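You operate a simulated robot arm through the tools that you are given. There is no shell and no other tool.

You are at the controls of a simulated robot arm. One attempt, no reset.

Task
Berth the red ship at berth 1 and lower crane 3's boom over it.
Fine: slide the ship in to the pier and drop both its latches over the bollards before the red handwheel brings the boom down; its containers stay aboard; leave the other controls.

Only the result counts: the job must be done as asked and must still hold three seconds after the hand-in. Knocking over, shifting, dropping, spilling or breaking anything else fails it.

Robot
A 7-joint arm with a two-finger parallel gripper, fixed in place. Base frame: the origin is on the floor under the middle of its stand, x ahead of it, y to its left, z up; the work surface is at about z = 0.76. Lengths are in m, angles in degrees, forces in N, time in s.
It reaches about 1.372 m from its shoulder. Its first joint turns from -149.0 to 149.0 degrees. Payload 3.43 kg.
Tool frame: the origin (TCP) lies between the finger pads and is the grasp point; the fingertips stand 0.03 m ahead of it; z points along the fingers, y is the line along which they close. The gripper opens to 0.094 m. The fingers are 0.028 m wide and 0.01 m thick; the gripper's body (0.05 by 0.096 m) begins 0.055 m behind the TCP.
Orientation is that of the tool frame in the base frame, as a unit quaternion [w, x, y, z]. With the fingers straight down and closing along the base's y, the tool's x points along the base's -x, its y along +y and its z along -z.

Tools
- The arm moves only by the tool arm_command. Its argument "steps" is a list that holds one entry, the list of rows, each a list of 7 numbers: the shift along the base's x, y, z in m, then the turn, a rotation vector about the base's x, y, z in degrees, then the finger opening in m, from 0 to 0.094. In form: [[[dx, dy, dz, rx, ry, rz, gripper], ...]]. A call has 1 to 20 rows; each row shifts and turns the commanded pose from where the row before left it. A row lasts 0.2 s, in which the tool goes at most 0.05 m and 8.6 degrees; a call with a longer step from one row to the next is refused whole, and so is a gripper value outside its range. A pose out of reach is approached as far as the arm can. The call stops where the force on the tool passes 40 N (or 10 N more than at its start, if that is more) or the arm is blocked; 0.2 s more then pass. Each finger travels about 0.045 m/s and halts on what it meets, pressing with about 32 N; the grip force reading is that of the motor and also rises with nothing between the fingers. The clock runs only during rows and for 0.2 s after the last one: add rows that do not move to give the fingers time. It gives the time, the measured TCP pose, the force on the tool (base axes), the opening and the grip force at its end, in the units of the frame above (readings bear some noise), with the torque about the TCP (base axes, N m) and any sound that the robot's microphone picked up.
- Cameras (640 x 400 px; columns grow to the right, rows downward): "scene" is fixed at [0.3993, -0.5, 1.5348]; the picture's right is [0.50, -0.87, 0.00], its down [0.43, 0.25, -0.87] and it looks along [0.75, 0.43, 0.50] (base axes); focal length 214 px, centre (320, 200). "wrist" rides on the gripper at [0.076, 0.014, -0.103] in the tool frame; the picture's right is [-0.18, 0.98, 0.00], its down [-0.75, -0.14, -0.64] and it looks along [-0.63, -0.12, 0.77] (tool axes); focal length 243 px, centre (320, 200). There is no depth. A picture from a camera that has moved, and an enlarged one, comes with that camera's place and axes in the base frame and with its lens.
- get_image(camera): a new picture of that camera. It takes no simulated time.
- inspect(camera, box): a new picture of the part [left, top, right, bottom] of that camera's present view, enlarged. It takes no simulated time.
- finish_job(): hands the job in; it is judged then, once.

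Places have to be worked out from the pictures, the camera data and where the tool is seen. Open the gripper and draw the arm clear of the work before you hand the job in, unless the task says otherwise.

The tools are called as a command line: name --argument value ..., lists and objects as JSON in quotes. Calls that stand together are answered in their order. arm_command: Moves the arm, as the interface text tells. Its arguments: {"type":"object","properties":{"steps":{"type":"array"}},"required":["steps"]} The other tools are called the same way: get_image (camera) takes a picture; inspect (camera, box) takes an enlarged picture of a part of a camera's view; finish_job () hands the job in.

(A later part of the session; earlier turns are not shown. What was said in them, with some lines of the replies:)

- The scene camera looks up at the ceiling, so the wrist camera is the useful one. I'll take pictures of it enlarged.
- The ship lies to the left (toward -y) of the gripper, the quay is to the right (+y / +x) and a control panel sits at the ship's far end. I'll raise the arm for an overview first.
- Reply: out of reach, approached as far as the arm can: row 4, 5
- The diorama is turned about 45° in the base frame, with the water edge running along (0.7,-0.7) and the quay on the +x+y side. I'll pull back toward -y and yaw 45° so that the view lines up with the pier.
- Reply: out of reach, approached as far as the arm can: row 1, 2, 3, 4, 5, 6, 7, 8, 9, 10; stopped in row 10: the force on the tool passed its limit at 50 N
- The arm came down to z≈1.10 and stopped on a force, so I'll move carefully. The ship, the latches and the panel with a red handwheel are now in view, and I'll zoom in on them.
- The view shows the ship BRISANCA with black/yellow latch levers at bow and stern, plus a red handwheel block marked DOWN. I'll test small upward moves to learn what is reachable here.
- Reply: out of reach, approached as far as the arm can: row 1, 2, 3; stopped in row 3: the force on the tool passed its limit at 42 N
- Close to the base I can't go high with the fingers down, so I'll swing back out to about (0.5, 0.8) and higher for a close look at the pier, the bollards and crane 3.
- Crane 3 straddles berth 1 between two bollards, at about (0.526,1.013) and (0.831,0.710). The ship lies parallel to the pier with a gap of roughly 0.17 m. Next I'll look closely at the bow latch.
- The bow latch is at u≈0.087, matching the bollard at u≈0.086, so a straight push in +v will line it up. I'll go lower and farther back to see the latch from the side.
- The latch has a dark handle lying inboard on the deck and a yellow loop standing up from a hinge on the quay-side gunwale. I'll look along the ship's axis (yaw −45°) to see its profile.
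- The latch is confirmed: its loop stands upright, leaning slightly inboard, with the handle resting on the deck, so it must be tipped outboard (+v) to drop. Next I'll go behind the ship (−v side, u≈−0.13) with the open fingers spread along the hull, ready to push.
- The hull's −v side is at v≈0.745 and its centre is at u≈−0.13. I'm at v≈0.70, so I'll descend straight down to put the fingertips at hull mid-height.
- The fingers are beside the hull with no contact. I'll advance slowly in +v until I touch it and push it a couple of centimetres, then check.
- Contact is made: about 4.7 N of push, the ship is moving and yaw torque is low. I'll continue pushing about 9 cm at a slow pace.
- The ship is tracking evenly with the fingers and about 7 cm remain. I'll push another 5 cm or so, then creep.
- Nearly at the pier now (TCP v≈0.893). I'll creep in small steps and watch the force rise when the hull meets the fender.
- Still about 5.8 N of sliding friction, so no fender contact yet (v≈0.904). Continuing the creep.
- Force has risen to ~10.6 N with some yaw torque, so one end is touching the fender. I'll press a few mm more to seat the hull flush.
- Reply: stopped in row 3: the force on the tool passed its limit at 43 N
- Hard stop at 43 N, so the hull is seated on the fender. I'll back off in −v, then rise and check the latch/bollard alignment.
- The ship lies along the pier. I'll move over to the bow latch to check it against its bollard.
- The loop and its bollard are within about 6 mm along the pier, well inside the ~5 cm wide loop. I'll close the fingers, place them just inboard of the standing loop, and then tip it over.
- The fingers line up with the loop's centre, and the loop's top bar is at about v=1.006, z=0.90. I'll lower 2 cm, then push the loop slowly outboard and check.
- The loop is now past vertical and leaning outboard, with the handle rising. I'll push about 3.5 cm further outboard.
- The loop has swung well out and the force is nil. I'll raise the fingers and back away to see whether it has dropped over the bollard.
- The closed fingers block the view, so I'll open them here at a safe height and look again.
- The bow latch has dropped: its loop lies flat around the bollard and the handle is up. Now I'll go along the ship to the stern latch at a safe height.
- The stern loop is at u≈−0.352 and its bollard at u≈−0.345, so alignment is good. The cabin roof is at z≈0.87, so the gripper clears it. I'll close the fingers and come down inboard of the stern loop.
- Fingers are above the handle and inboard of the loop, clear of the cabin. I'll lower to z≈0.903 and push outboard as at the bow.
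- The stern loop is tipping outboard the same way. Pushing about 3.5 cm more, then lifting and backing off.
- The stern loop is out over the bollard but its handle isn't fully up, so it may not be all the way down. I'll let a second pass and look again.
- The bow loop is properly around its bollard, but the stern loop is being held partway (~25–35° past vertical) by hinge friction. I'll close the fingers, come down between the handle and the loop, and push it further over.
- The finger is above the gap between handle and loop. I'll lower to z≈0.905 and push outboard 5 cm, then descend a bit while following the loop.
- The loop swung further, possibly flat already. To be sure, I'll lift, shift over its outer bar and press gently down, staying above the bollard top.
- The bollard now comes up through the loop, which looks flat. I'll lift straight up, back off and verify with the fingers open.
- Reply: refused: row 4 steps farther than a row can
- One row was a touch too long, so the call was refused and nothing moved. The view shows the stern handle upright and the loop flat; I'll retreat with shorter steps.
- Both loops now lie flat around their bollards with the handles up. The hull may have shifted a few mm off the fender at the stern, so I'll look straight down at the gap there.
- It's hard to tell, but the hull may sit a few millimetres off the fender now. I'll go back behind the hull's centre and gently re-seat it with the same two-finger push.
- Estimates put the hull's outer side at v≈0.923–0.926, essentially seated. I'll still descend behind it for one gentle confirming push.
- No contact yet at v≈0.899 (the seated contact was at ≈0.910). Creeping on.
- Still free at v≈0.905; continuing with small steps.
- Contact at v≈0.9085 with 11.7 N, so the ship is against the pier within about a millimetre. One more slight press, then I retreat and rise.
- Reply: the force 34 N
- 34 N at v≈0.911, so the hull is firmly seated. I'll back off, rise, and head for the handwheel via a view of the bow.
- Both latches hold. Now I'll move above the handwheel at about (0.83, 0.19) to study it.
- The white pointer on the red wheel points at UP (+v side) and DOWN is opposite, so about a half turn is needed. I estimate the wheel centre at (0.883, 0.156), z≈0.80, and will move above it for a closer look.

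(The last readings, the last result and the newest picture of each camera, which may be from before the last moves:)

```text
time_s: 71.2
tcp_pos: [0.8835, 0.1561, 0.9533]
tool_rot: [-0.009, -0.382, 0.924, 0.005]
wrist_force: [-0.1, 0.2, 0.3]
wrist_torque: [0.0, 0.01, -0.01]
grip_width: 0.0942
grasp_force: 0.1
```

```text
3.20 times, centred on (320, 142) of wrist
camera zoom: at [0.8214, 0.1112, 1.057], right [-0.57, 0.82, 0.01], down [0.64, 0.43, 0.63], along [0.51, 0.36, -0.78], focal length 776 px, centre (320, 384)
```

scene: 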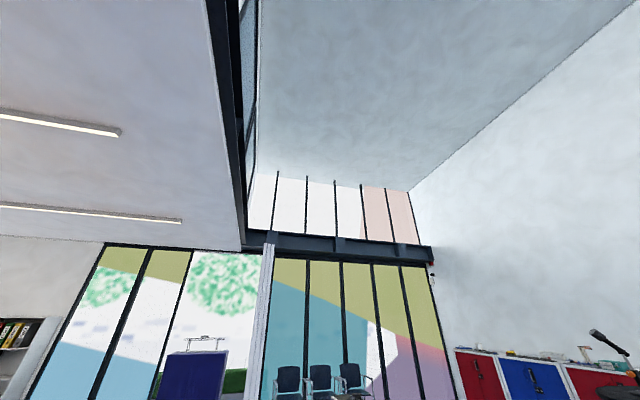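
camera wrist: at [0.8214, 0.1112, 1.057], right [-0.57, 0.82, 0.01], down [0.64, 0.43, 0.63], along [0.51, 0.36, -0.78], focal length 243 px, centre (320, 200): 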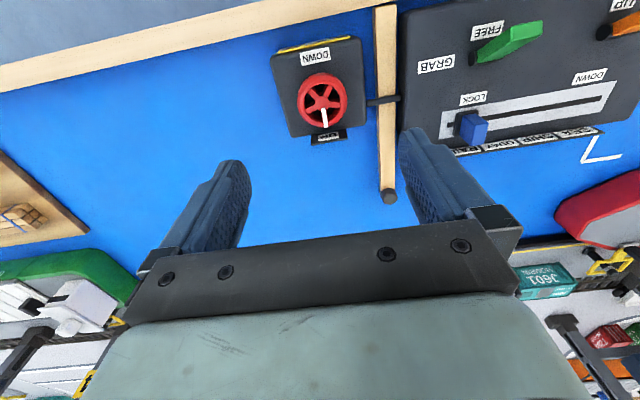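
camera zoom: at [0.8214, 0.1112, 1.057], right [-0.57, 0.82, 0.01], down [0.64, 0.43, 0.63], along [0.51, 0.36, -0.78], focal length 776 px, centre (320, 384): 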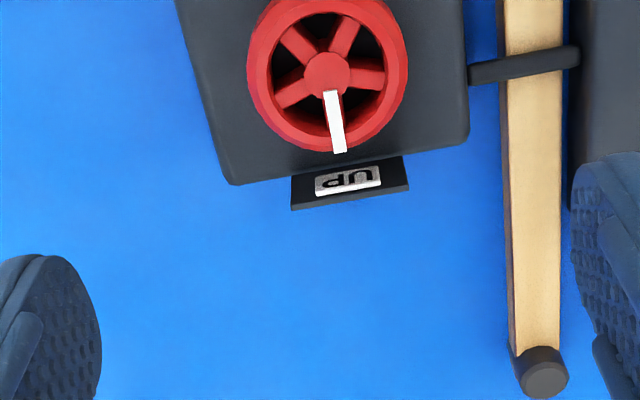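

Triangulation gives the wheel centre at ≈(0.877,0.156), top at z≈0.823, diameter ≈0.045, and the box top at z≈0.80. A wooden pole lies beside the box, so I'll narrow the fingers to 0.064 and lower partway to check centring.

arm_command --steps '[[[-0.006, 0, 0, 0, 0, 0, 0.064], [0, 0, 0, 0, 0, 0, 0.064], [0, 0, -0.03, 0, 0, 0, 0.064], [0, 0, -0.03, 0, 0, 0, 0.064], [0, 0, 0, 0, 0, 0, 0.064]]]'

get_image --camera "wrist"

inspect --camera "wrist" --box '[220, 80, 420, 205]'

```text
time_s: 72.4
tcp_pos: [0.8775, 0.1558, 0.8916]
tool_rot: [-0.009, -0.382, 0.924, 0.005]
wrist_force: [-0.4, -0.5, -0.1]
wrist_torque: [0.0, -0.03, -0.02]
grip_width: 0.0639
grasp_force: 0.1
```

```text
taken
camera wrist: at [0.8162, 0.1108, 0.9967], right [-0.57, 0.82, 0.01], down [0.64, 0.43, 0.63], along [0.51, 0.36, -0.78], focal length 243 px, centre (320, 200)
```

wrist: 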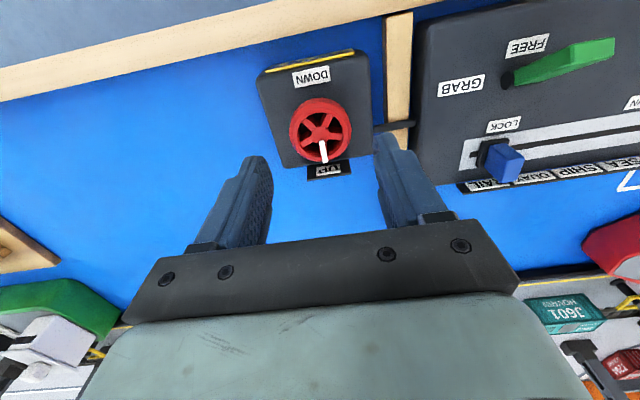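

```text
3.20 times, centred on (320, 142) of wrist
camera zoom: at [0.8162, 0.1108, 0.9967], right [-0.57, 0.82, 0.01], down [0.64, 0.43, 0.63], along [0.51, 0.36, -0.78], focal length 776 px, centre (320, 384)
```

zoom: 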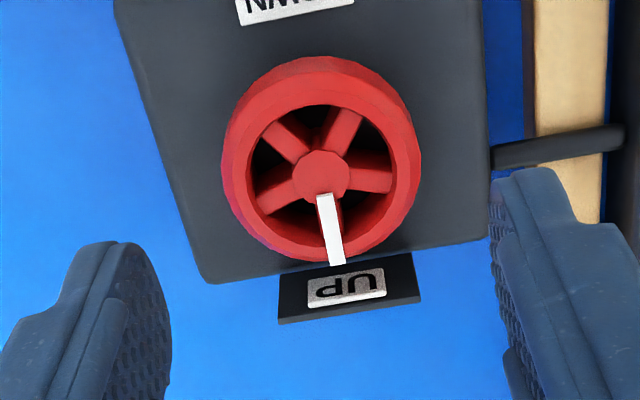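

The wheel is well centred between the fingers. I'll descend to TCP z≈0.837 slowly and then close on the rim.

arm_command --steps '[[[0, 0, -0.02, 0, 0, 0, 0.064], [0, 0, -0.015, 0, 0, 0, 0.064], [0, 0, -0.01, 0, 0, 0, 0.064], [0, 0, -0.009, 0, 0, 0, 0.064], [0, 0, 0, 0, 0, 0, 0.064]]]'

get_image --camera "wrist"

inspect --camera "wrist" --box '[220, 100, 420, 225]'

```text
time_s: 73.6
tcp_pos: [0.877, 0.1543, 0.8384]
tool_rot: [-0.009, -0.383, 0.924, 0.005]
wrist_force: [0.4, -0.8, -0.4]
wrist_torque: [0.07, 0.03, 0.02]
grip_width: 0.0639
grasp_force: 0.0
```

```text
taken
camera wrist: at [0.8156, 0.1103, 0.9421], right [-0.57, 0.82, 0.01], down [0.64, 0.43, 0.63], along [0.51, 0.36, -0.78], focal length 243 px, centre (320, 200)
```

wrist: 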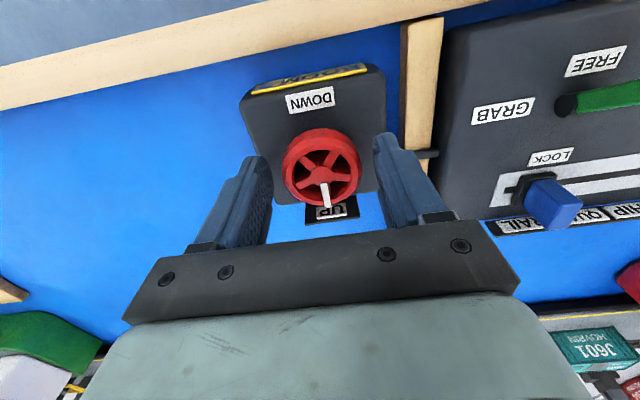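

```text
3.20 times, centred on (320, 162) of wrist
camera zoom: at [0.8156, 0.1103, 0.9421], right [-0.57, 0.82, 0.01], down [0.64, 0.43, 0.63], along [0.51, 0.36, -0.78], focal length 776 px, centre (320, 320)
```

zoom: 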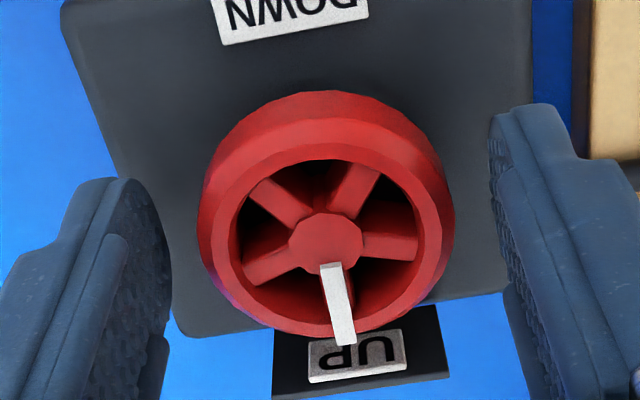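

Hub and tool axis coincide within 1–2 mm. Closing on the rim.

arm_command --steps '[[[0, 0, 0, 0, 0, 0, 0.04], [0, 0, 0, 0, 0, 0, 0.03], [0, 0, 0, 0, 0, 0, 0.03], [0, 0, 0, 0, 0, 0, 0.03]]]'

inspect --camera "wrist" --box '[220, 100, 420, 225]'

```text
time_s: 74.6
tcp_pos: [0.8757, 0.1542, 0.8383]
tool_rot: [-0.009, -0.383, 0.924, 0.005]
wrist_force: [-4.5, 3.5, -2.1]
wrist_torque: [-0.29, -0.37, -0.02]
grip_width: 0.0476
grasp_force: 45.2
```

```text
3.20 times, centred on (320, 162) of wrist
camera zoom: at [0.8153, 0.1106, 0.9422], right [-0.57, 0.82, 0.01], down [0.65, 0.43, 0.63], along [0.51, 0.36, -0.78], focal length 776 px, centre (320, 320)
```

zoom: 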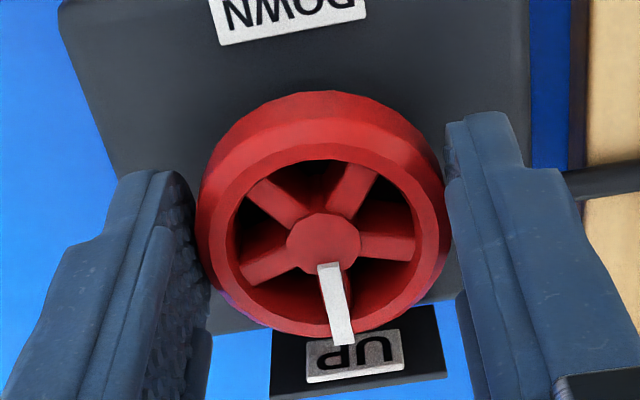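

Gripped the rim (width 0.048). Now a small test turn of +12° (counter-clockwise from above), watching the torque.

arm_command --steps '[[[-0.0005, 0.0005, 0, 0, 0, 3, 0.03], [0, 0, 0, 0, 0, 3, 0.03], [0, 0, 0, 0, 0, 3, 0.03], [0, 0, 0, 0, 0, 3, 0.03]]]'

get_image --camera "wrist"

inspect --camera "wrist" --box '[220, 100, 420, 225]'

```text
time_s: 75.6
tcp_pos: [0.8764, 0.1545, 0.8386]
tool_rot: [-0.011, -0.477, 0.879, 0.002]
wrist_force: [9.0, -7.3, -12.8]
wrist_torque: [-0.16, -0.33, -0.08]
grip_width: 0.0479
grasp_force: 45.4
```

```text
taken
camera wrist: at [0.8261, 0.0986, 0.9422], right [-0.72, 0.69, 0.01], down [0.54, 0.56, 0.63], along [0.43, 0.46, -0.78], focal length 243 px, centre (320, 200)
```

wrist: 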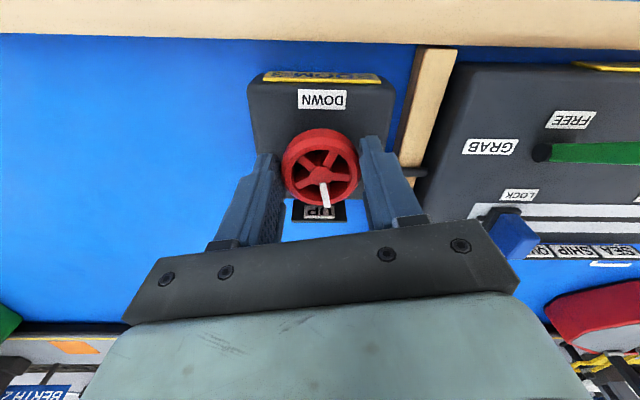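

```text
3.20 times, centred on (320, 162) of wrist
camera zoom: at [0.8261, 0.0986, 0.9422], right [-0.72, 0.69, 0.01], down [0.54, 0.56, 0.63], along [0.43, 0.46, -0.78], focal length 776 px, centre (320, 320)
```

zoom: 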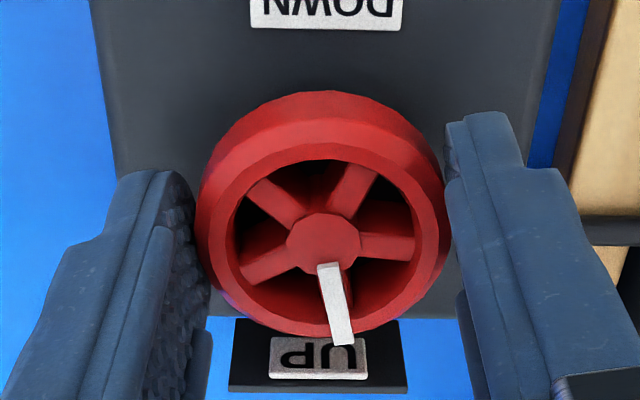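

The wheel turned with the gripper and only light torque (pointer moved off UP), so this direction is free. I'll turn another ~40° and check what the boom does.

arm_command --steps '[[[0.0004, -0.0004, -0.0005, 0, 0, 5, 0.03], [0, 0, -0.0005, 0, 0, 5, 0.03], [0, 0, 0, 0, 0, 5, 0.03], [0, 0, 0, 0, 0, 5, 0.03], [0, 0, 0, 0, 0, 5, 0.03], [0, 0, 0, 0, 0, 5, 0.03], [0, 0, 0, 0, 0, 5, 0.03], [0, 0, 0, 0, 0, 5, 0.03]]]'

get_image --camera "wrist"

inspect --camera "wrist" --box '[220, 100, 420, 225]'

```text
time_s: 77.4
tcp_pos: [0.8787, 0.1533, 0.838]
tool_rot: [0.007, 0.749, -0.662, 0.002]
wrist_force: [30.8, -16.6, 9.5]
wrist_torque: [0.5, -1.0, -0.1]
grip_width: 0.0475
grasp_force: 45.3
```

```text
taken
camera wrist: at [0.8754, 0.0782, 0.942], right [-1.0, 0.06, 0.01], down [0.05, 0.77, 0.63], along [0.03, 0.63, -0.78], focal length 243 px, centre (320, 200)
```

wrist: 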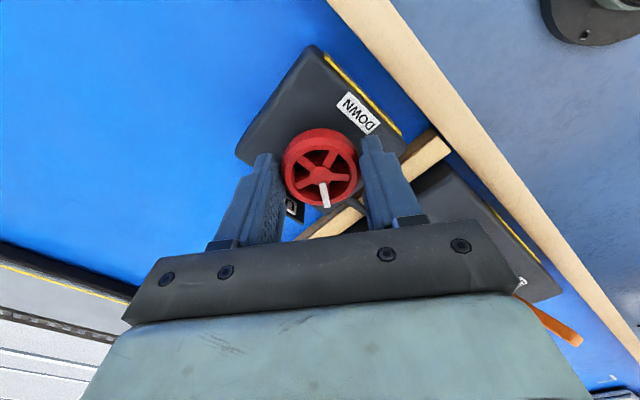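

```text
3.20 times, centred on (320, 162) of wrist
camera zoom: at [0.8754, 0.0782, 0.942], right [-1.0, 0.06, 0.01], down [0.05, 0.77, 0.63], along [0.03, 0.63, -0.78], focal length 776 px, centre (320, 320)
```

zoom: 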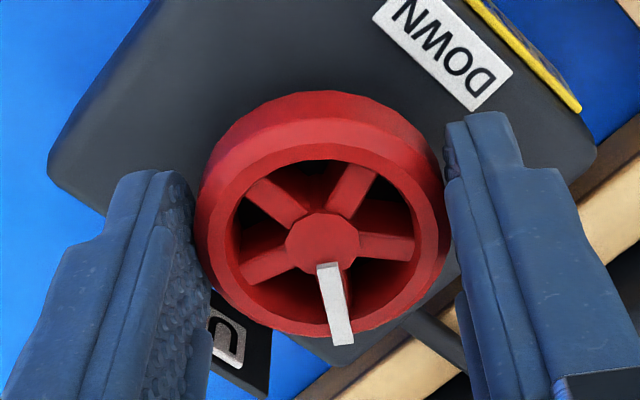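

The wheel is ~52° round, but side force built up because the tool axis sits ~3 mm off the true axis (solved as (0.878,0.157)). I'll release, rise a little, and check both the pointer and the crane before regripping on centre.

arm_command --steps '[[[0, 0, 0, 0, 0, 0, 0.064], [0, 0, 0, 0, 0, 0, 0.064], [0, 0, 0, 0, 0, 0, 0.064], [0, 0, 0.03, 0, 0, 0, 0.064], [0, 0, 0.03, 0, 0, 0, 0.064], [0, 0, 0.03, 0, 0, 0, 0.064], [0, 0, 0, 0, 0, 0, 0.064]]]'

get_image --camera "wrist"

inspect --camera "wrist" --box '[220, 80, 420, 205]'

```text
time_s: 79.0
tcp_pos: [0.8757, 0.1557, 0.929]
tool_rot: [0.01, 0.749, -0.663, -0.001]
wrist_force: [0.2, -0.7, 0.8]
wrist_torque: [0.0, 0.02, 0.02]
grip_width: 0.0638
grasp_force: 0.1
```

```text
taken
camera wrist: at [0.8734, 0.0788, 1.0328], right [-1.0, 0.06, 0.01], down [0.06, 0.77, 0.63], along [0.03, 0.63, -0.78], focal length 243 px, centre (320, 200)
```

wrist: 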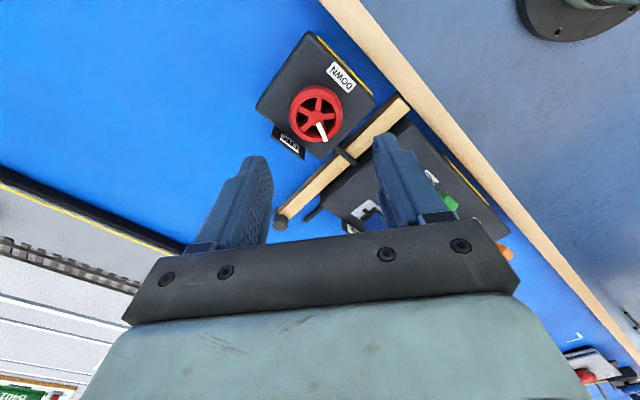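

```text
3.20 times, centred on (320, 142) of wrist
camera zoom: at [0.8734, 0.0788, 1.0328], right [-1.0, 0.06, 0.01], down [0.06, 0.77, 0.63], along [0.03, 0.63, -0.78], focal length 776 px, centre (320, 384)
```

zoom: 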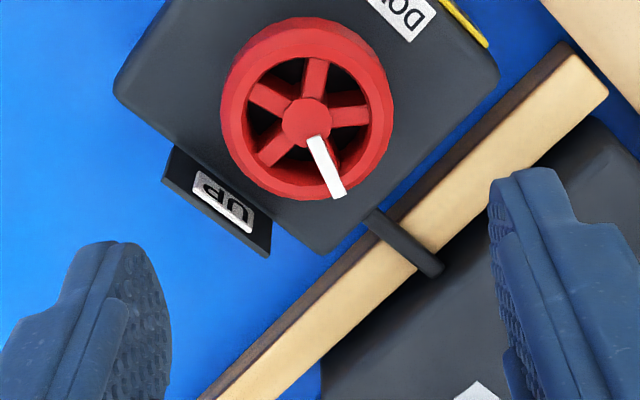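

The pointer held its place at roughly 55–60° from UP. I'll swing back to the earlier viewpoint to compare crane 3's boom with the previous picture.

arm_command --steps '[[[-0.01, 0.004, 0.018, 0, 0, -7.5, 0.064], [-0.01, 0.004, 0.018, 0, 0, -7.5, 0.064], [-0.01, 0.004, 0.018, 0, 0, -7.5, 0.064], [-0.01, 0.004, 0.018, 0, 0, -7.5, 0.064], [-0.01, 0.004, 0.018, 0, 0, -7.5, 0.064], [-0.01, 0.004, 0.018, 0, 0, -7.5, 0.064], [-0.015, 0.005, 0.02, 0, 0, -7.0, 0.064], [0, 0, 0, 0, 0, 0, 0.064]]]'

get_image --camera "wrist"

inspect --camera "wrist" --box '[480, 160, 640, 400]'

```text
time_s: 80.8
tcp_pos: [0.8013, 0.1843, 1.0577]
tool_rot: [-0.008, -0.382, 0.924, 0.005]
wrist_force: [0.4, 0.4, 0.1]
wrist_torque: [0.02, 0.0, 0.0]
grip_width: 0.0638
grasp_force: 0.1
```

```text
taken
camera wrist: at [0.7405, 0.1408, 1.1611], right [-0.56, 0.83, 0.01], down [0.65, 0.43, 0.63], along [0.52, 0.36, -0.78], focal length 243 px, centre (320, 200)
```

wrist: 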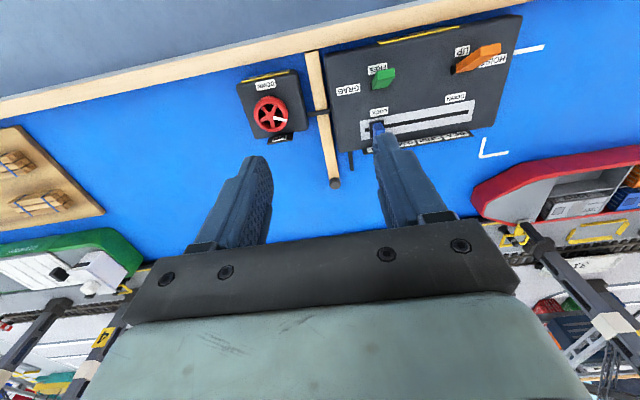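

```text
1.67 times, centred on (560, 280) of wrist
camera zoom: at [0.7405, 0.1408, 1.1611], right [-0.56, 0.83, 0.01], down [0.65, 0.43, 0.63], along [0.52, 0.36, -0.78], focal length 404 px, centre (-80, 67)
```

zoom: 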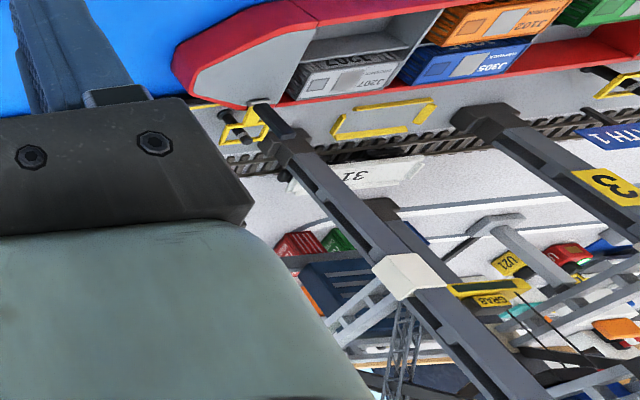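

The crane view from here is inconclusive, but the pointer has moved toward −u as expected. I'll regrip at yaw −45° so I can turn the remaining ~128° in one go.

arm_command --steps '[[[0.007, -0.0025, -0.0116, 0, 0, -8.2, 0.064], [0.007, -0.0025, -0.0116, 0, 0, -8.2, 0.064], [0.007, -0.0025, -0.0116, 0, 0, -8.2, 0.064], [0.007, -0.0025, -0.0116, 0, 0, -8.2, 0.064], [0.007, -0.0025, -0.0116, 0, 0, -8.2, 0.064], [0.007, -0.0025, -0.0116, 0, 0, -8.2, 0.064], [0.007, -0.0025, -0.0116, 0, 0, -8.2, 0.064], [0.007, -0.0025, -0.0116, 0, 0, -8.2, 0.064], [0.007, -0.0025, -0.0116, 0, 0, -8.2, 0.064], [0.007, -0.0025, -0.0116, 0, 0, -8.2, 0.064], [0.007, -0.0025, -0.0116, 0, 0, -8.2, 0.064], [0, 0, 0, 0, 0, 0, 0.064]]]'

get_image --camera "wrist"

inspect --camera "wrist" --box '[220, 80, 420, 205]'

```text
time_s: 83.4
tcp_pos: [0.8767, 0.1559, 0.9295]
tool_rot: [-0.003, 0.385, 0.923, 0.009]
wrist_force: [0.3, 0.9, -0.1]
wrist_torque: [-0.01, -0.02, -0.05]
grip_width: 0.0642
grasp_force: 0.0
```

```text
taken
camera wrist: at [0.8351, 0.2177, 1.0325], right [0.83, 0.56, 0.01], down [0.43, -0.65, 0.63], along [0.36, -0.52, -0.78], focal length 243 px, centre (320, 200)
```

wrist: 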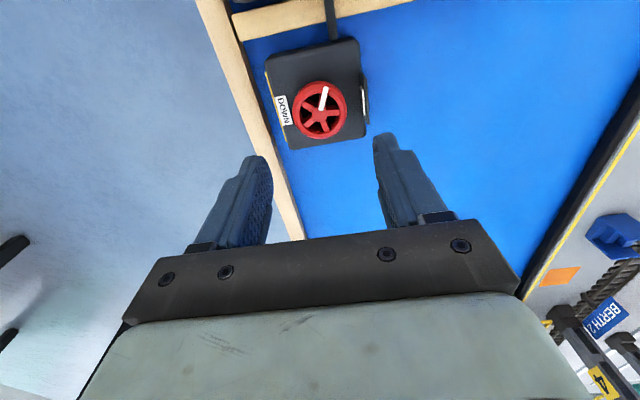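

```text
3.20 times, centred on (320, 142) of wrist
camera zoom: at [0.8351, 0.2177, 1.0325], right [0.83, 0.56, 0.01], down [0.43, -0.65, 0.63], along [0.36, -0.52, -0.78], focal length 776 px, centre (320, 384)
```

zoom: 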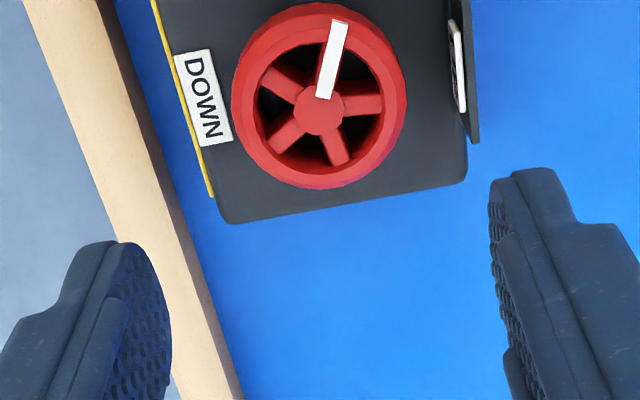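

Pointer is toward −u, with DOWN to its left in this view. I'll correct 1.5 mm onto the axis, descend and grip.

arm_command --steps '[[[0.0015, 0.0008, -0.03, 0, 0, 0, 0.064], [0, 0, -0.03, 0, 0, 0, 0.064], [0, 0, -0.02, 0, 0, 0, 0.064], [0, 0, -0.0115, 0, 0, 0, 0.064], [0, 0, 0, 0, 0, 0, 0.064]]]'

inspect --camera "wrist" --box '[220, 100, 420, 225]'

```text
time_s: 84.6
tcp_pos: [0.8804, 0.1574, 0.8377]
tool_rot: [-0.004, 0.384, 0.923, 0.01]
wrist_force: [0.9, -0.4, 0.1]
wrist_torque: [0.01, 0.0, 0.03]
grip_width: 0.0641
grasp_force: 0.0
```

```text
3.20 times, centred on (320, 162) of wrist
camera zoom: at [0.837, 0.2197, 0.9414], right [0.83, 0.56, 0.01], down [0.43, -0.65, 0.63], along [0.36, -0.52, -0.78], focal length 776 px, centre (320, 320)
```

zoom: 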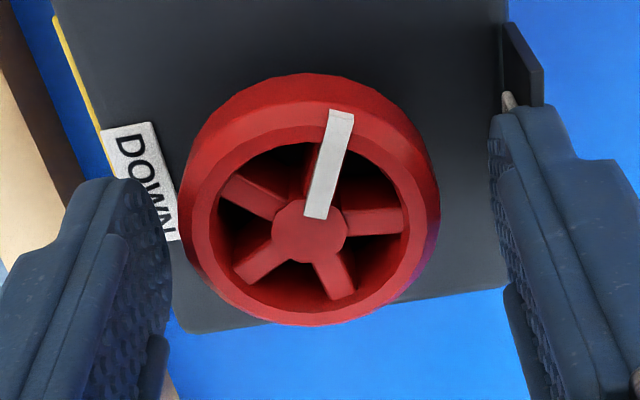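

Slightly off in +v by ~2 mm, so I'll nudge back and then close on the rim.

arm_command --steps '[[[-0.0017, -0.0009, 0, 0, 0, 0, 0.064], [0, 0, 0, 0, 0, 0, 0.064], [0, 0, 0, 0, 0, 0, 0.04], [0, 0, 0, 0, 0, 0, 0.03], [0, 0, 0, 0, 0, 0, 0.03], [0, 0, 0, 0, 0, 0, 0.03]]]'

inspect --camera "wrist" --box '[220, 100, 420, 225]'

```text
time_s: 86.0
tcp_pos: [0.8788, 0.1558, 0.8379]
tool_rot: [-0.003, 0.385, 0.923, 0.01]
wrist_force: [0.7, 1.1, 1.0]
wrist_torque: [-0.42, 0.37, -0.03]
grip_width: 0.0477
grasp_force: 44.9
```

```text
3.20 times, centred on (320, 162) of wrist
camera zoom: at [0.8357, 0.2184, 0.9419], right [0.83, 0.56, 0.01], down [0.43, -0.65, 0.63], along [0.36, -0.52, -0.78], focal length 776 px, centre (320, 320)
```

zoom: 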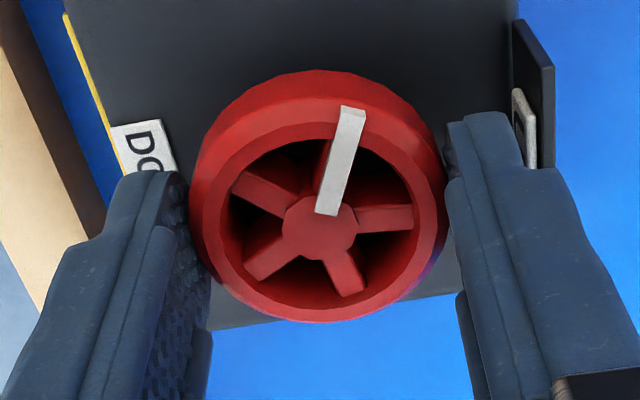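

Gripped with almost no side load. Turning +40° in 5° steps.

arm_command --steps '[[[0, 0, 0, 0, 0, 5, 0.03], [0, 0, 0, 0, 0, 5, 0.03], [0, 0, 0, 0, 0, 5, 0.03], [0, 0, 0, 0, 0, 5, 0.03], [0, 0, 0, 0, 0, 5, 0.03], [0, 0, 0, 0, 0, 5, 0.03], [0, 0, 0, 0, 0, 5, 0.03], [0, 0, 0, 0, 0, 5, 0.03], [0, 0, 0, 0, 0, 0, 0.03]]]'

inspect --camera "wrist" --box '[220, 100, 420, 225]'

```text
time_s: 87.9
tcp_pos: [0.8787, 0.1577, 0.838]
tool_rot: [-0.003, 0.045, 0.999, 0.008]
wrist_force: [-1.5, 1.8, 6.4]
wrist_torque: [-0.66, -0.2, -0.02]
grip_width: 0.0479
grasp_force: 45.1
stopped in row 9: the force on the tool passed its limit at 41 N (the readings are from after the stop); the commanded pose is now the measured one
```

```text
3.20 times, centred on (320, 162) of wrist
camera zoom: at [0.8057, 0.1758, 0.9415], right [0.27, 0.96, 0.02], down [0.74, -0.22, 0.63], along [0.61, -0.16, -0.77], focal length 776 px, centre (320, 320)
```

zoom: 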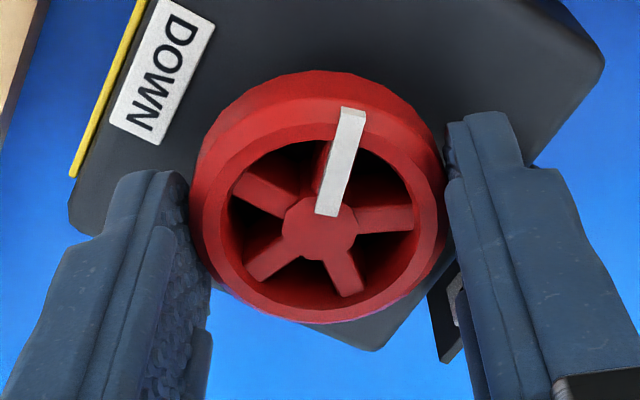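

The side load tripped the limit just as the 40° was done; the commanded pose reset and the force is now small. Continuing in 20° chunks.

arm_command --steps '[[[0, 0, 0, 0, 0, 5, 0.03], [0, 0, 0, 0, 0, 5, 0.03], [0, 0, 0, 0, 0, 5, 0.03], [0, 0, 0, 0, 0, 5, 0.03]]]'

```text
time_s: 88.9
tcp_pos: [0.8799, 0.1561, 0.8378]
tool_rot: [-0.005, -0.131, 0.991, 0.008]
wrist_force: [-1.1, 3.9, 13.1]
wrist_torque: [-0.46, 0.48, -0.03]
grip_width: 0.0475
grasp_force: 45.0
```

Yaw is now 15°, total wheel turn ≈112°, loads modest. Continuing.

arm_command --steps '[[[0, 0, 0.0007, 0, 0, 5, 0.03], [0, 0, 0, 0, 0, 5, 0.03], [0, 0, 0, 0, 0, 5, 0.03], [0, 0, 0, 0, 0, 5, 0.03]]]'

```text
time_s: 89.9
tcp_pos: [0.8794, 0.1568, 0.8377]
tool_rot: [-0.005, -0.3, 0.954, 0.008]
wrist_force: [-0.7, 10.1, -0.8]
wrist_torque: [-0.24, -0.78, 0.01]
grip_width: 0.0475
grasp_force: 44.9
```

Total ≈132° now; side force 10 N. I'll ease the tool a little along that force and turn on.

arm_command --steps '[[[0, 0.0006, 0, 0, 0, 5, 0.03], [0, 0, 0, 0, 0, 5, 0.03], [0, 0, 0, 0, 0, 5, 0.03], [0, 0, 0, 0, 0, 5, 0.03]]]'

inspect --camera "wrist" --box '[220, 80, 420, 205]'

get_image --camera "wrist"

```text
time_s: 90.9
tcp_pos: [0.8785, 0.1567, 0.8367]
tool_rot: [-0.008, -0.462, 0.887, 0.006]
wrist_force: [-2.7, 6.8, -9.2]
wrist_torque: [0.06, -0.97, -0.02]
grip_width: 0.0477
grasp_force: 44.5
```

```text
3.20 times, centred on (320, 142) of wrist
camera zoom: at [0.8265, 0.1029, 0.9416], right [-0.7, 0.71, 0.02], down [0.56, 0.53, 0.63], along [0.44, 0.45, -0.77], focal length 776 px, centre (320, 384)
```

zoom: 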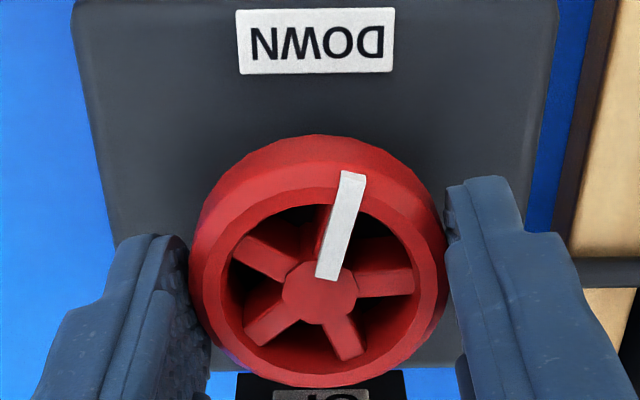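

```text
taken
camera wrist: at [0.8265, 0.1029, 0.9416], right [-0.7, 0.71, 0.02], down [0.56, 0.53, 0.63], along [0.44, 0.45, -0.77], focal length 243 px, centre (320, 200)
```

wrist: 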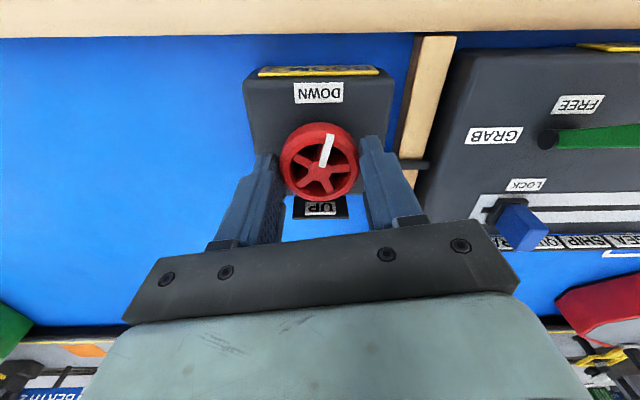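

Total ≈152°; the pointer is approaching DOWN. Turning another 20° gently.

arm_command --steps '[[[-0.0002, 0.0004, -0.0003, 0, 0, 4, 0.03], [0, 0, 0, 0, 0, 4, 0.03], [0, 0, 0, 0, 0, 4, 0.03], [0, 0, 0, 0, 0, 4, 0.03], [0, 0, 0, 0, 0, 4, 0.03]]]'

get_image --camera "wrist"

inspect --camera "wrist" --box '[220, 60, 420, 185]'

```text
time_s: 92.1
tcp_pos: [0.8783, 0.1565, 0.8374]
tool_rot: [-0.009, -0.609, 0.793, 0.004]
wrist_force: [-4.6, 3.9, -2.7]
wrist_torque: [-0.27, -0.38, -0.52]
grip_width: 0.0474
grasp_force: 45.0
```

```text
taken
camera wrist: at [0.848, 0.0881, 0.9415], right [-0.9, 0.43, 0.02], down [0.34, 0.69, 0.63], along [0.26, 0.58, -0.77], focal length 243 px, centre (320, 200)
```

wrist: 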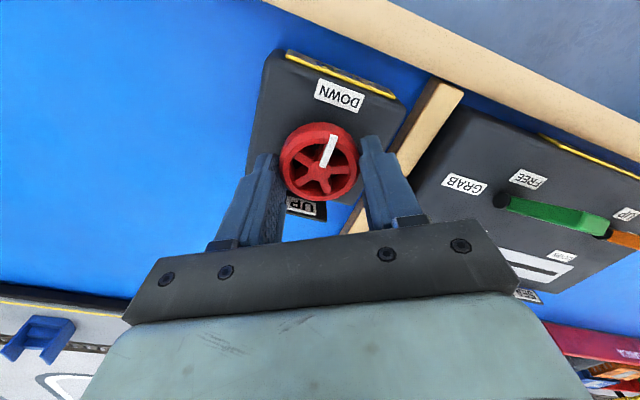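

```text
3.20 times, centred on (320, 122) of wrist
camera zoom: at [0.848, 0.0881, 0.9415], right [-0.9, 0.43, 0.02], down [0.34, 0.69, 0.63], along [0.26, 0.58, -0.77], focal length 776 px, centre (320, 448)
```

zoom: 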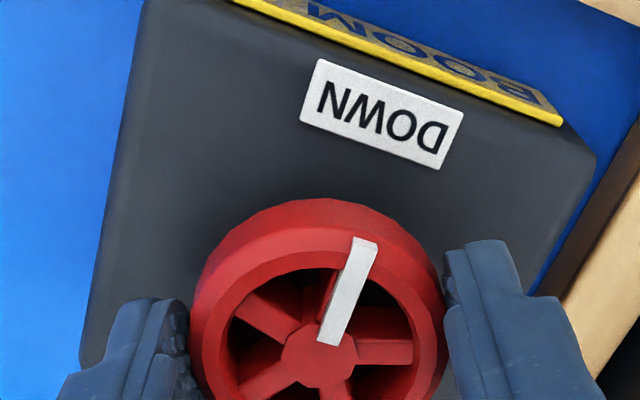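

Torque has risen to −0.5 N m with the pointer at DOWN, so the wheel seems to be reaching its stop (total ≈172°). One more small nudge to make sure it is fully there.

arm_command --steps '[[[0, 0, 0, 0, 0, 2, 0.03], [0, 0, 0, 0, 0, 2, 0.03], [0, 0, 0, 0, 0, 0, 0.03]]]'

inspect --camera "wrist" --box '[220, 60, 420, 185]'

```text
time_s: 92.9
tcp_pos: [0.8784, 0.1585, 0.8391]
tool_rot: [-0.009, -0.635, 0.772, 0.004]
wrist_force: [-5.7, 4.9, -1.9]
wrist_torque: [-0.38, -0.33, -0.73]
grip_width: 0.0472
grasp_force: 45.4
```

```text
3.20 times, centred on (320, 122) of wrist
camera zoom: at [0.8529, 0.0861, 0.9417], right [-0.93, 0.37, 0.02], down [0.29, 0.72, 0.63], along [0.22, 0.59, -0.77], focal length 776 px, centre (320, 448)
```

zoom: 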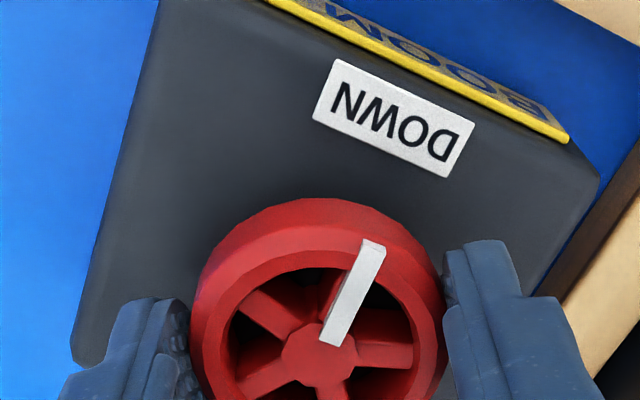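

The wheel is at its stop: it no longer follows the gripper and torque is −0.7 N m. Releasing and lifting straight up.

arm_command --steps '[[[0, 0, 0, 0, 0, 0, 0.064], [0, 0, 0, 0, 0, 0, 0.064], [0, 0, 0, 0, 0, 0, 0.064], [0, 0, 0.03, 0, 0, 0, 0.064], [0, 0, 0.04, 0, 0, 0, 0.064], [0, 0, 0.04, 0, 0, 0, 0.064], [0, 0, 0, 0, 0, 0, 0.064]]]'

get_image --camera "wrist"

inspect --camera "wrist" --box '[220, 40, 420, 165]'

```text
time_s: 94.5
tcp_pos: [0.8798, 0.1561, 0.949]
tool_rot: [-0.009, -0.635, 0.772, 0.004]
wrist_force: [-0.6, -0.2, 1.0]
wrist_torque: [0.01, -0.03, 0.01]
grip_width: 0.0641
grasp_force: 0.1
```

```text
taken
camera wrist: at [0.8542, 0.0852, 1.0528], right [-0.93, 0.37, 0.02], down [0.3, 0.72, 0.63], along [0.22, 0.59, -0.77], focal length 243 px, centre (320, 200)
```

wrist: 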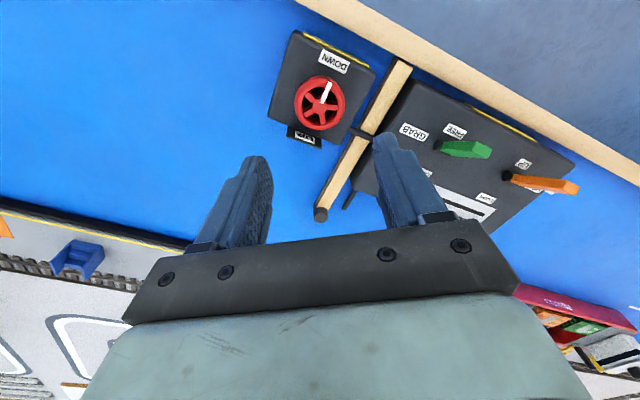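

```text
3.20 times, centred on (320, 102) of wrist
camera zoom: at [0.8542, 0.0852, 1.0528], right [-0.93, 0.37, 0.02], down [0.3, 0.72, 0.63], along [0.22, 0.59, -0.77], focal length 776 px, centre (320, 512)
```

zoom: 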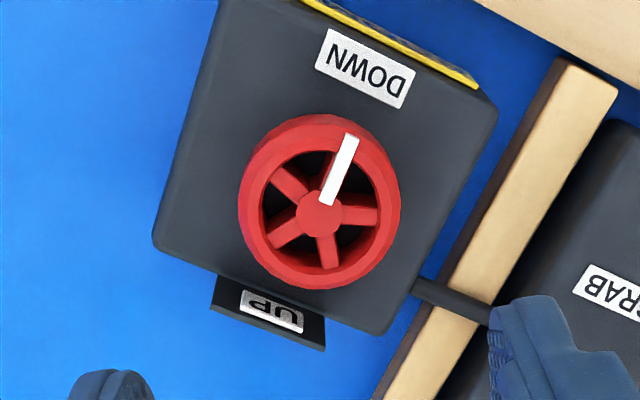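

The pointer now rests at DOWN. I'll move back to the earlier comparison viewpoint to check crane 3's boom.

arm_command --steps '[[[-0.0157, 0.0057, 0.02, 0, 0, -6.8, 0.094], [-0.0157, 0.0057, 0.022, 0, 0, -6.8, 0.094], [-0.0157, 0.0057, 0.022, 0, 0, -6.8, 0.094], [-0.0157, 0.0057, 0.022, 0, 0, -6.8, 0.094], [-0.0157, 0.0057, 0.022, 0, 0, -6.8, 0.094], [0, 0, 0, 0, 0, 0, 0.094]]]'

get_image --camera "wrist"

inspect --camera "wrist" --box '[480, 160, 640, 400]'

```text
time_s: 95.9
tcp_pos: [0.8002, 0.1868, 1.0565]
tool_rot: [-0.006, -0.381, 0.925, 0.007]
wrist_force: [-0.7, -0.4, 1.1]
wrist_torque: [-0.02, 0.01, -0.02]
grip_width: 0.0942
grasp_force: 0.1
```

```text
taken
camera wrist: at [0.7398, 0.1424, 1.1607], right [-0.56, 0.83, 0.02], down [0.65, 0.43, 0.63], along [0.52, 0.37, -0.77], focal length 243 px, centre (320, 200)
```

wrist: 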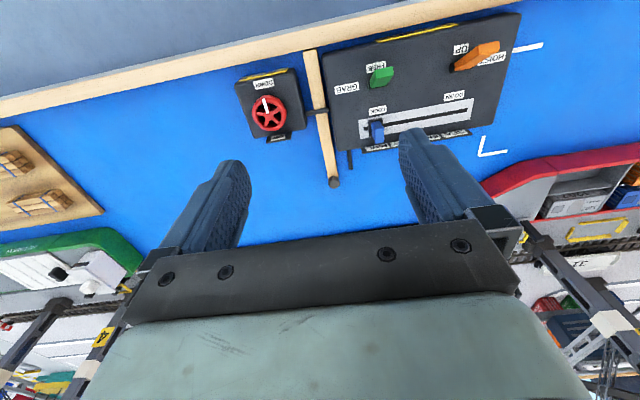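

```text
1.67 times, centred on (560, 280) of wrist
camera zoom: at [0.7398, 0.1424, 1.1607], right [-0.56, 0.83, 0.02], down [0.65, 0.43, 0.63], along [0.52, 0.37, -0.77], focal length 404 px, centre (-80, 67)
```

zoom: 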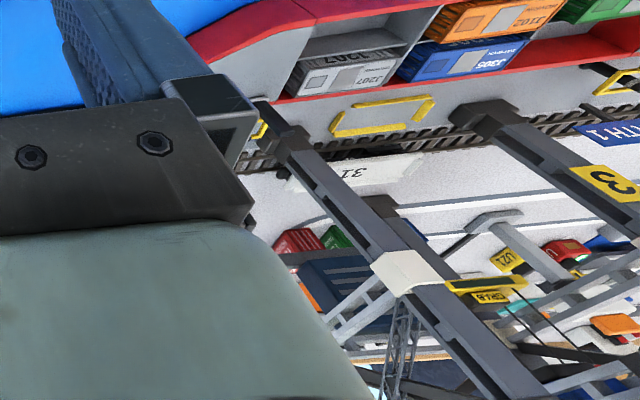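

The boom itself isn't in view with the fingers pointing down. I'll step to a clear spot near (0.65,0.25,1.1) and tilt the tool toward the crane so that the camera can see its upper part.

arm_command --steps '[[[-0.03, 0.0126, 0.009, 0, 0, 7.5, 0.094], [-0.03, 0.0126, 0.009, 0, 0, 7.5, 0.094], [-0.03, 0.0126, 0.009, 0, 0, 7.5, 0.094], [-0.03, 0.0126, 0.009, 0, 0, 7.5, 0.094], [-0.03, 0.0126, 0.009, 0, 0, 7.5, 0.094], [0, 0, 0, 8, 0, 0, 0.094], [0, 0, 0, 8, 0, 0, 0.094], [0, 0, 0, 8, 0, 0, 0.094], [0, 0, 0, 8, 0, 0, 0.094], [0, 0, 0, 0, 0, 0, 0.094]]]'

get_image --camera "wrist"

```text
time_s: 98.1
tcp_pos: [0.6494, 0.2485, 1.101]
tool_rot: [0.174, -0.635, 0.722, 0.211]
wrist_force: [-0.2, -0.6, -0.4]
wrist_torque: [-0.02, 0.04, 0.03]
grip_width: 0.0941
grasp_force: 0.1
```

```text
taken
camera wrist: at [0.6286, 0.1325, 1.1501], right [-0.95, 0.26, 0.18], down [0.25, 0.28, 0.93], along [0.19, 0.92, -0.33], focal length 243 px, centre (320, 200)
```

wrist: 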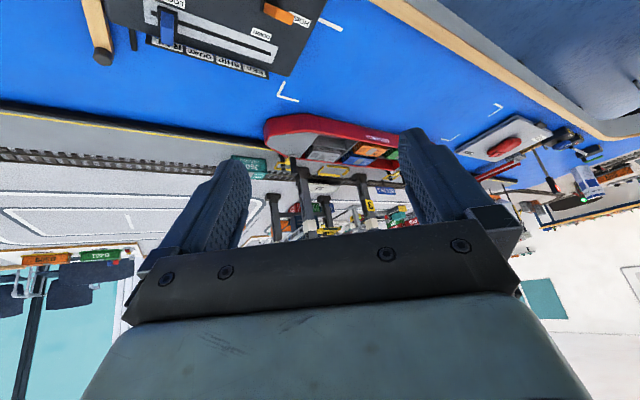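

Now crane 3's legs are in view beyond the ship. Tilting another 24° to see its top.

arm_command --steps '[[[0, 0, 0, 8, 0, 0, 0.094], [0, 0, 0, 8, 0, 0, 0.094], [0, 0, 0, 8, 0, 0, 0.094], [0, 0, 0, 0, 0, 0, 0.094]]]'

get_image --camera "wrist"

inspect --camera "wrist" --box '[220, 40, 420, 235]'

```text
time_s: 99.1
tcp_pos: [0.6509, 0.2474, 1.0993]
tool_rot: [0.302, -0.586, 0.662, 0.357]
wrist_force: [-0.5, 0.0, -0.5]
wrist_torque: [0.01, 0.01, 0.01]
grip_width: 0.094
grasp_force: 0.1
```

```text
taken
camera wrist: at [0.6289, 0.1223, 1.0979], right [-0.95, 0.16, 0.27], down [0.25, -0.12, 0.96], along [0.19, 0.98, 0.07], focal length 243 px, centre (320, 200)
```

wrist: 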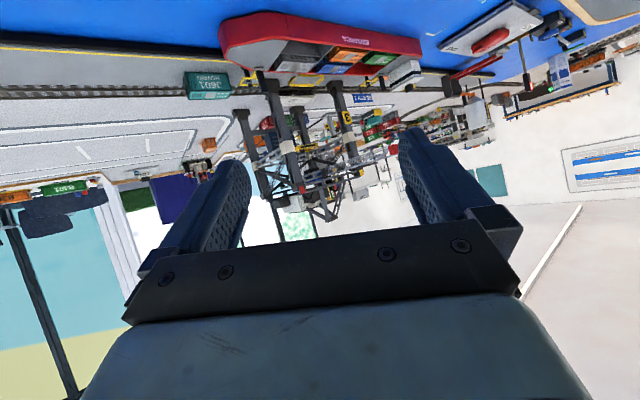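

```text
2.05 times, centred on (320, 138) of wrist
camera zoom: at [0.6289, 0.1223, 1.0979], right [-0.95, 0.16, 0.27], down [0.25, -0.12, 0.96], along [0.19, 0.98, 0.07], focal length 498 px, centre (320, 328)
```

zoom: 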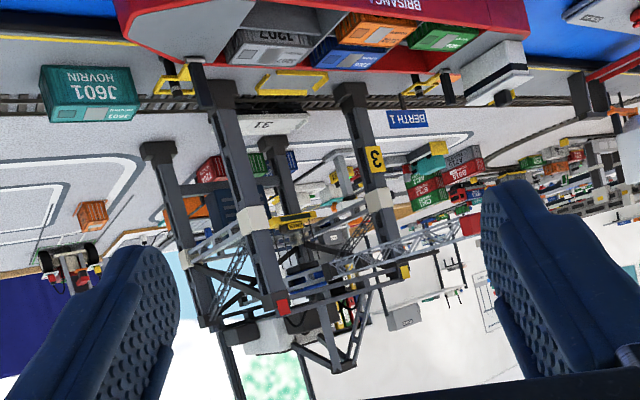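

The picture is upside-down, but a lattice boom is visible on crane 3. I'll zoom in on it.

inspect --camera "wrist" --box '[240, 120, 400, 220]'

inspect --camera "wrist" --box '[300, 130, 400, 195]'

get_image --camera "scene"

```text
4.00 times, centred on (320, 170) of wrist
camera zoom: at [0.6289, 0.1223, 1.0979], right [-0.95, 0.16, 0.27], down [0.25, -0.12, 0.96], along [0.19, 0.98, 0.07], focal length 970 px, centre (320, 320)
```

zoom: 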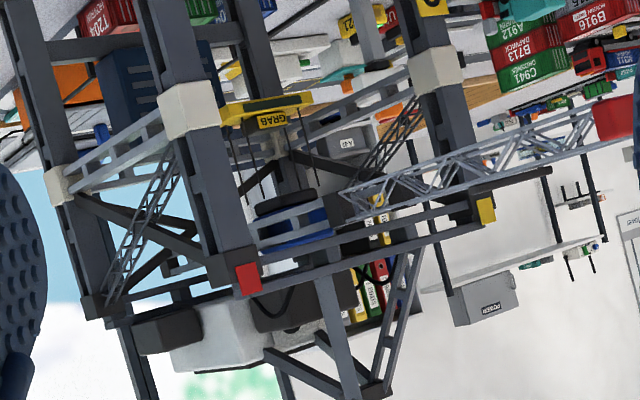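

```text
6.15 times, centred on (350, 162) of wrist
camera zoom: at [0.6289, 0.1223, 1.0979], right [-0.95, 0.16, 0.27], down [0.25, -0.12, 0.96], along [0.19, 0.98, 0.07], focal length 1493 px, centre (135, 431)
```

zoom: 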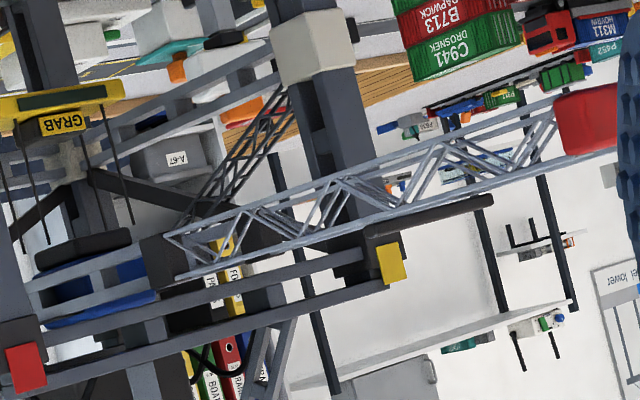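

```text
taken
```

scene: 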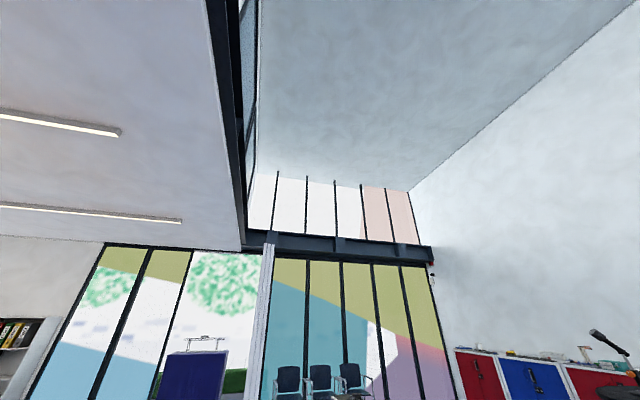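

The boom is now horizontal: it runs from the crane at v≈1.17 out to its red tip at v≈0.89, z≈1.07, right over the ship. I'll check the latches and containers once more from here.

inspect --camera "wrist" --box '[200, 0, 440, 110]'

inspect --camera "wrist" --box '[230, 50, 310, 100]'

inspect --camera "wrist" --box '[340, 50, 420, 100]'

```text
2.67 times, centred on (320, 55) of wrist
camera zoom: at [0.6289, 0.1223, 1.0979], right [-0.95, 0.16, 0.27], down [0.25, -0.12, 0.96], along [0.19, 0.98, 0.07], focal length 647 px, centre (320, 587)
```

zoom: 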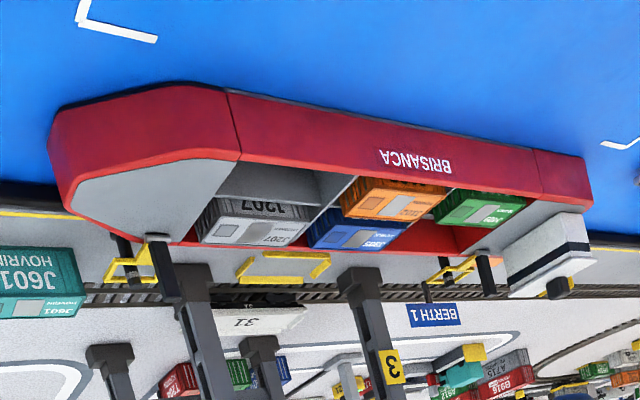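

```text
8.00 times, centred on (270, 75) of wrist
camera zoom: at [0.6289, 0.1223, 1.0979], right [-0.95, 0.16, 0.27], down [0.25, -0.12, 0.96], along [0.19, 0.98, 0.07], focal length 1941 px, centre (720, 1200)
```

zoom: 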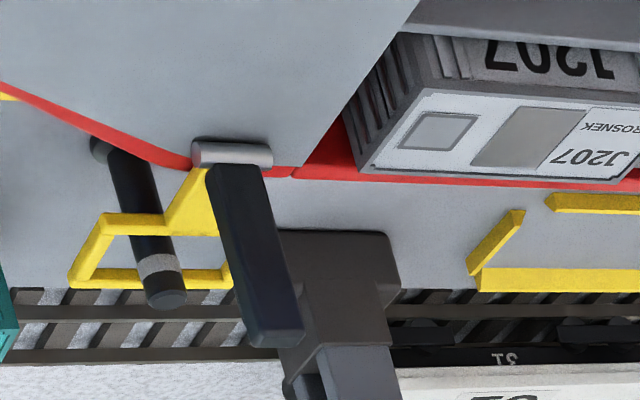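

```text
8.00 times, centred on (380, 75) of wrist
camera zoom: at [0.6289, 0.1223, 1.0979], right [-0.95, 0.16, 0.27], down [0.25, -0.12, 0.96], along [0.19, 0.98, 0.07], focal length 1941 px, centre (-160, 1200)
```

zoom: 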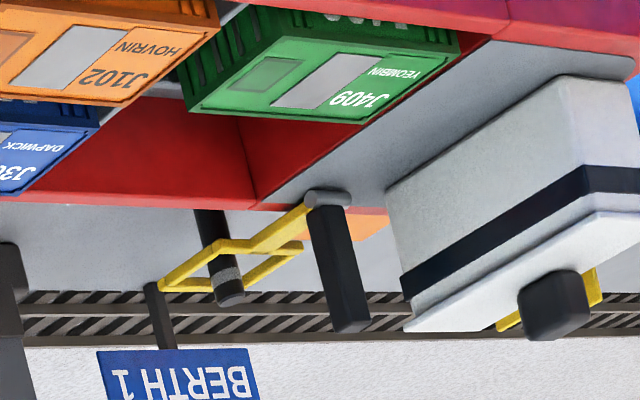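

Both loops encircle their bollards, all four containers are aboard and the boom is over the ship. I'll untilt the tool and withdraw to clear air away from the model.

arm_command --steps '[[[0, -0.02, 0, -8, 0, 0, 0.094], [0, -0.02, 0, -8, 0, 0, 0.094], [0, -0.02, 0, -8, 0, 0, 0.094], [0, -0.03, 0, -8, 0, 0, 0.094], [0, -0.03, 0, -8, 0, 0, 0.094], [0.005, -0.03, -0.01, -8, 0, 0, 0.094], [0.005, -0.03, -0.01, -8, 0, 0, 0.094], [0.005, -0.03, 0, 0, 0, 0, 0.094], [0, -0.03, 0, 0, 0, 0, 0.094], [0, 0, 0, 0, 0, 0, 0.094]]]'

get_image --camera "wrist"

```text
time_s: 101.3
tcp_pos: [0.6663, 0.0083, 1.0794]
tool_rot: [-0.009, -0.659, 0.752, 0.003]
wrist_force: [-0.3, -0.5, 0.0]
wrist_torque: [0.01, 0.0, 0.02]
grip_width: 0.094
grasp_force: 0.1
```

```text
taken
camera wrist: at [0.6448, -0.0638, 1.183], right [-0.95, 0.31, 0.01], down [0.25, 0.73, 0.63], along [0.19, 0.61, -0.77], focal length 243 px, centre (320, 200)
```

wrist: 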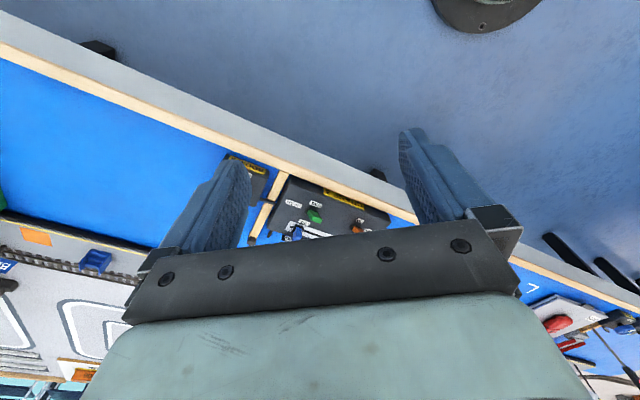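

The arm is clear of the model with the gripper open. The ship is seated at berth 1, both latches are over their bollards and crane 3's boom is down, so I'm handing in.

finish_job

```text
The job is handed in.
```

The red ship is berthed at berth 1 with both latches down, and crane 3's boom is lowered over it. I've handed the job in, but no verdict has come back.

- **Ship:** I pushed it straight in until it stopped against the pier. After the latches were down I pressed it home once more, with 34 N at the stop.
- **Latches:** both loops lie flat around their bollards. The stern one stuck partway on the first push and needed a second push to go down.
- **Boom:** I turned the red handwheel about half a turn until it hit its stop with the pointer at DOWN. The last pictures show the boom horizontal, with its tip out past the ship's far side.
- **Everything else:** all four containers are still aboard. I didn't touch the other controls, and nothing in the pictures looked knocked or shifted.

The gripper is open and the arm is clear of the model.
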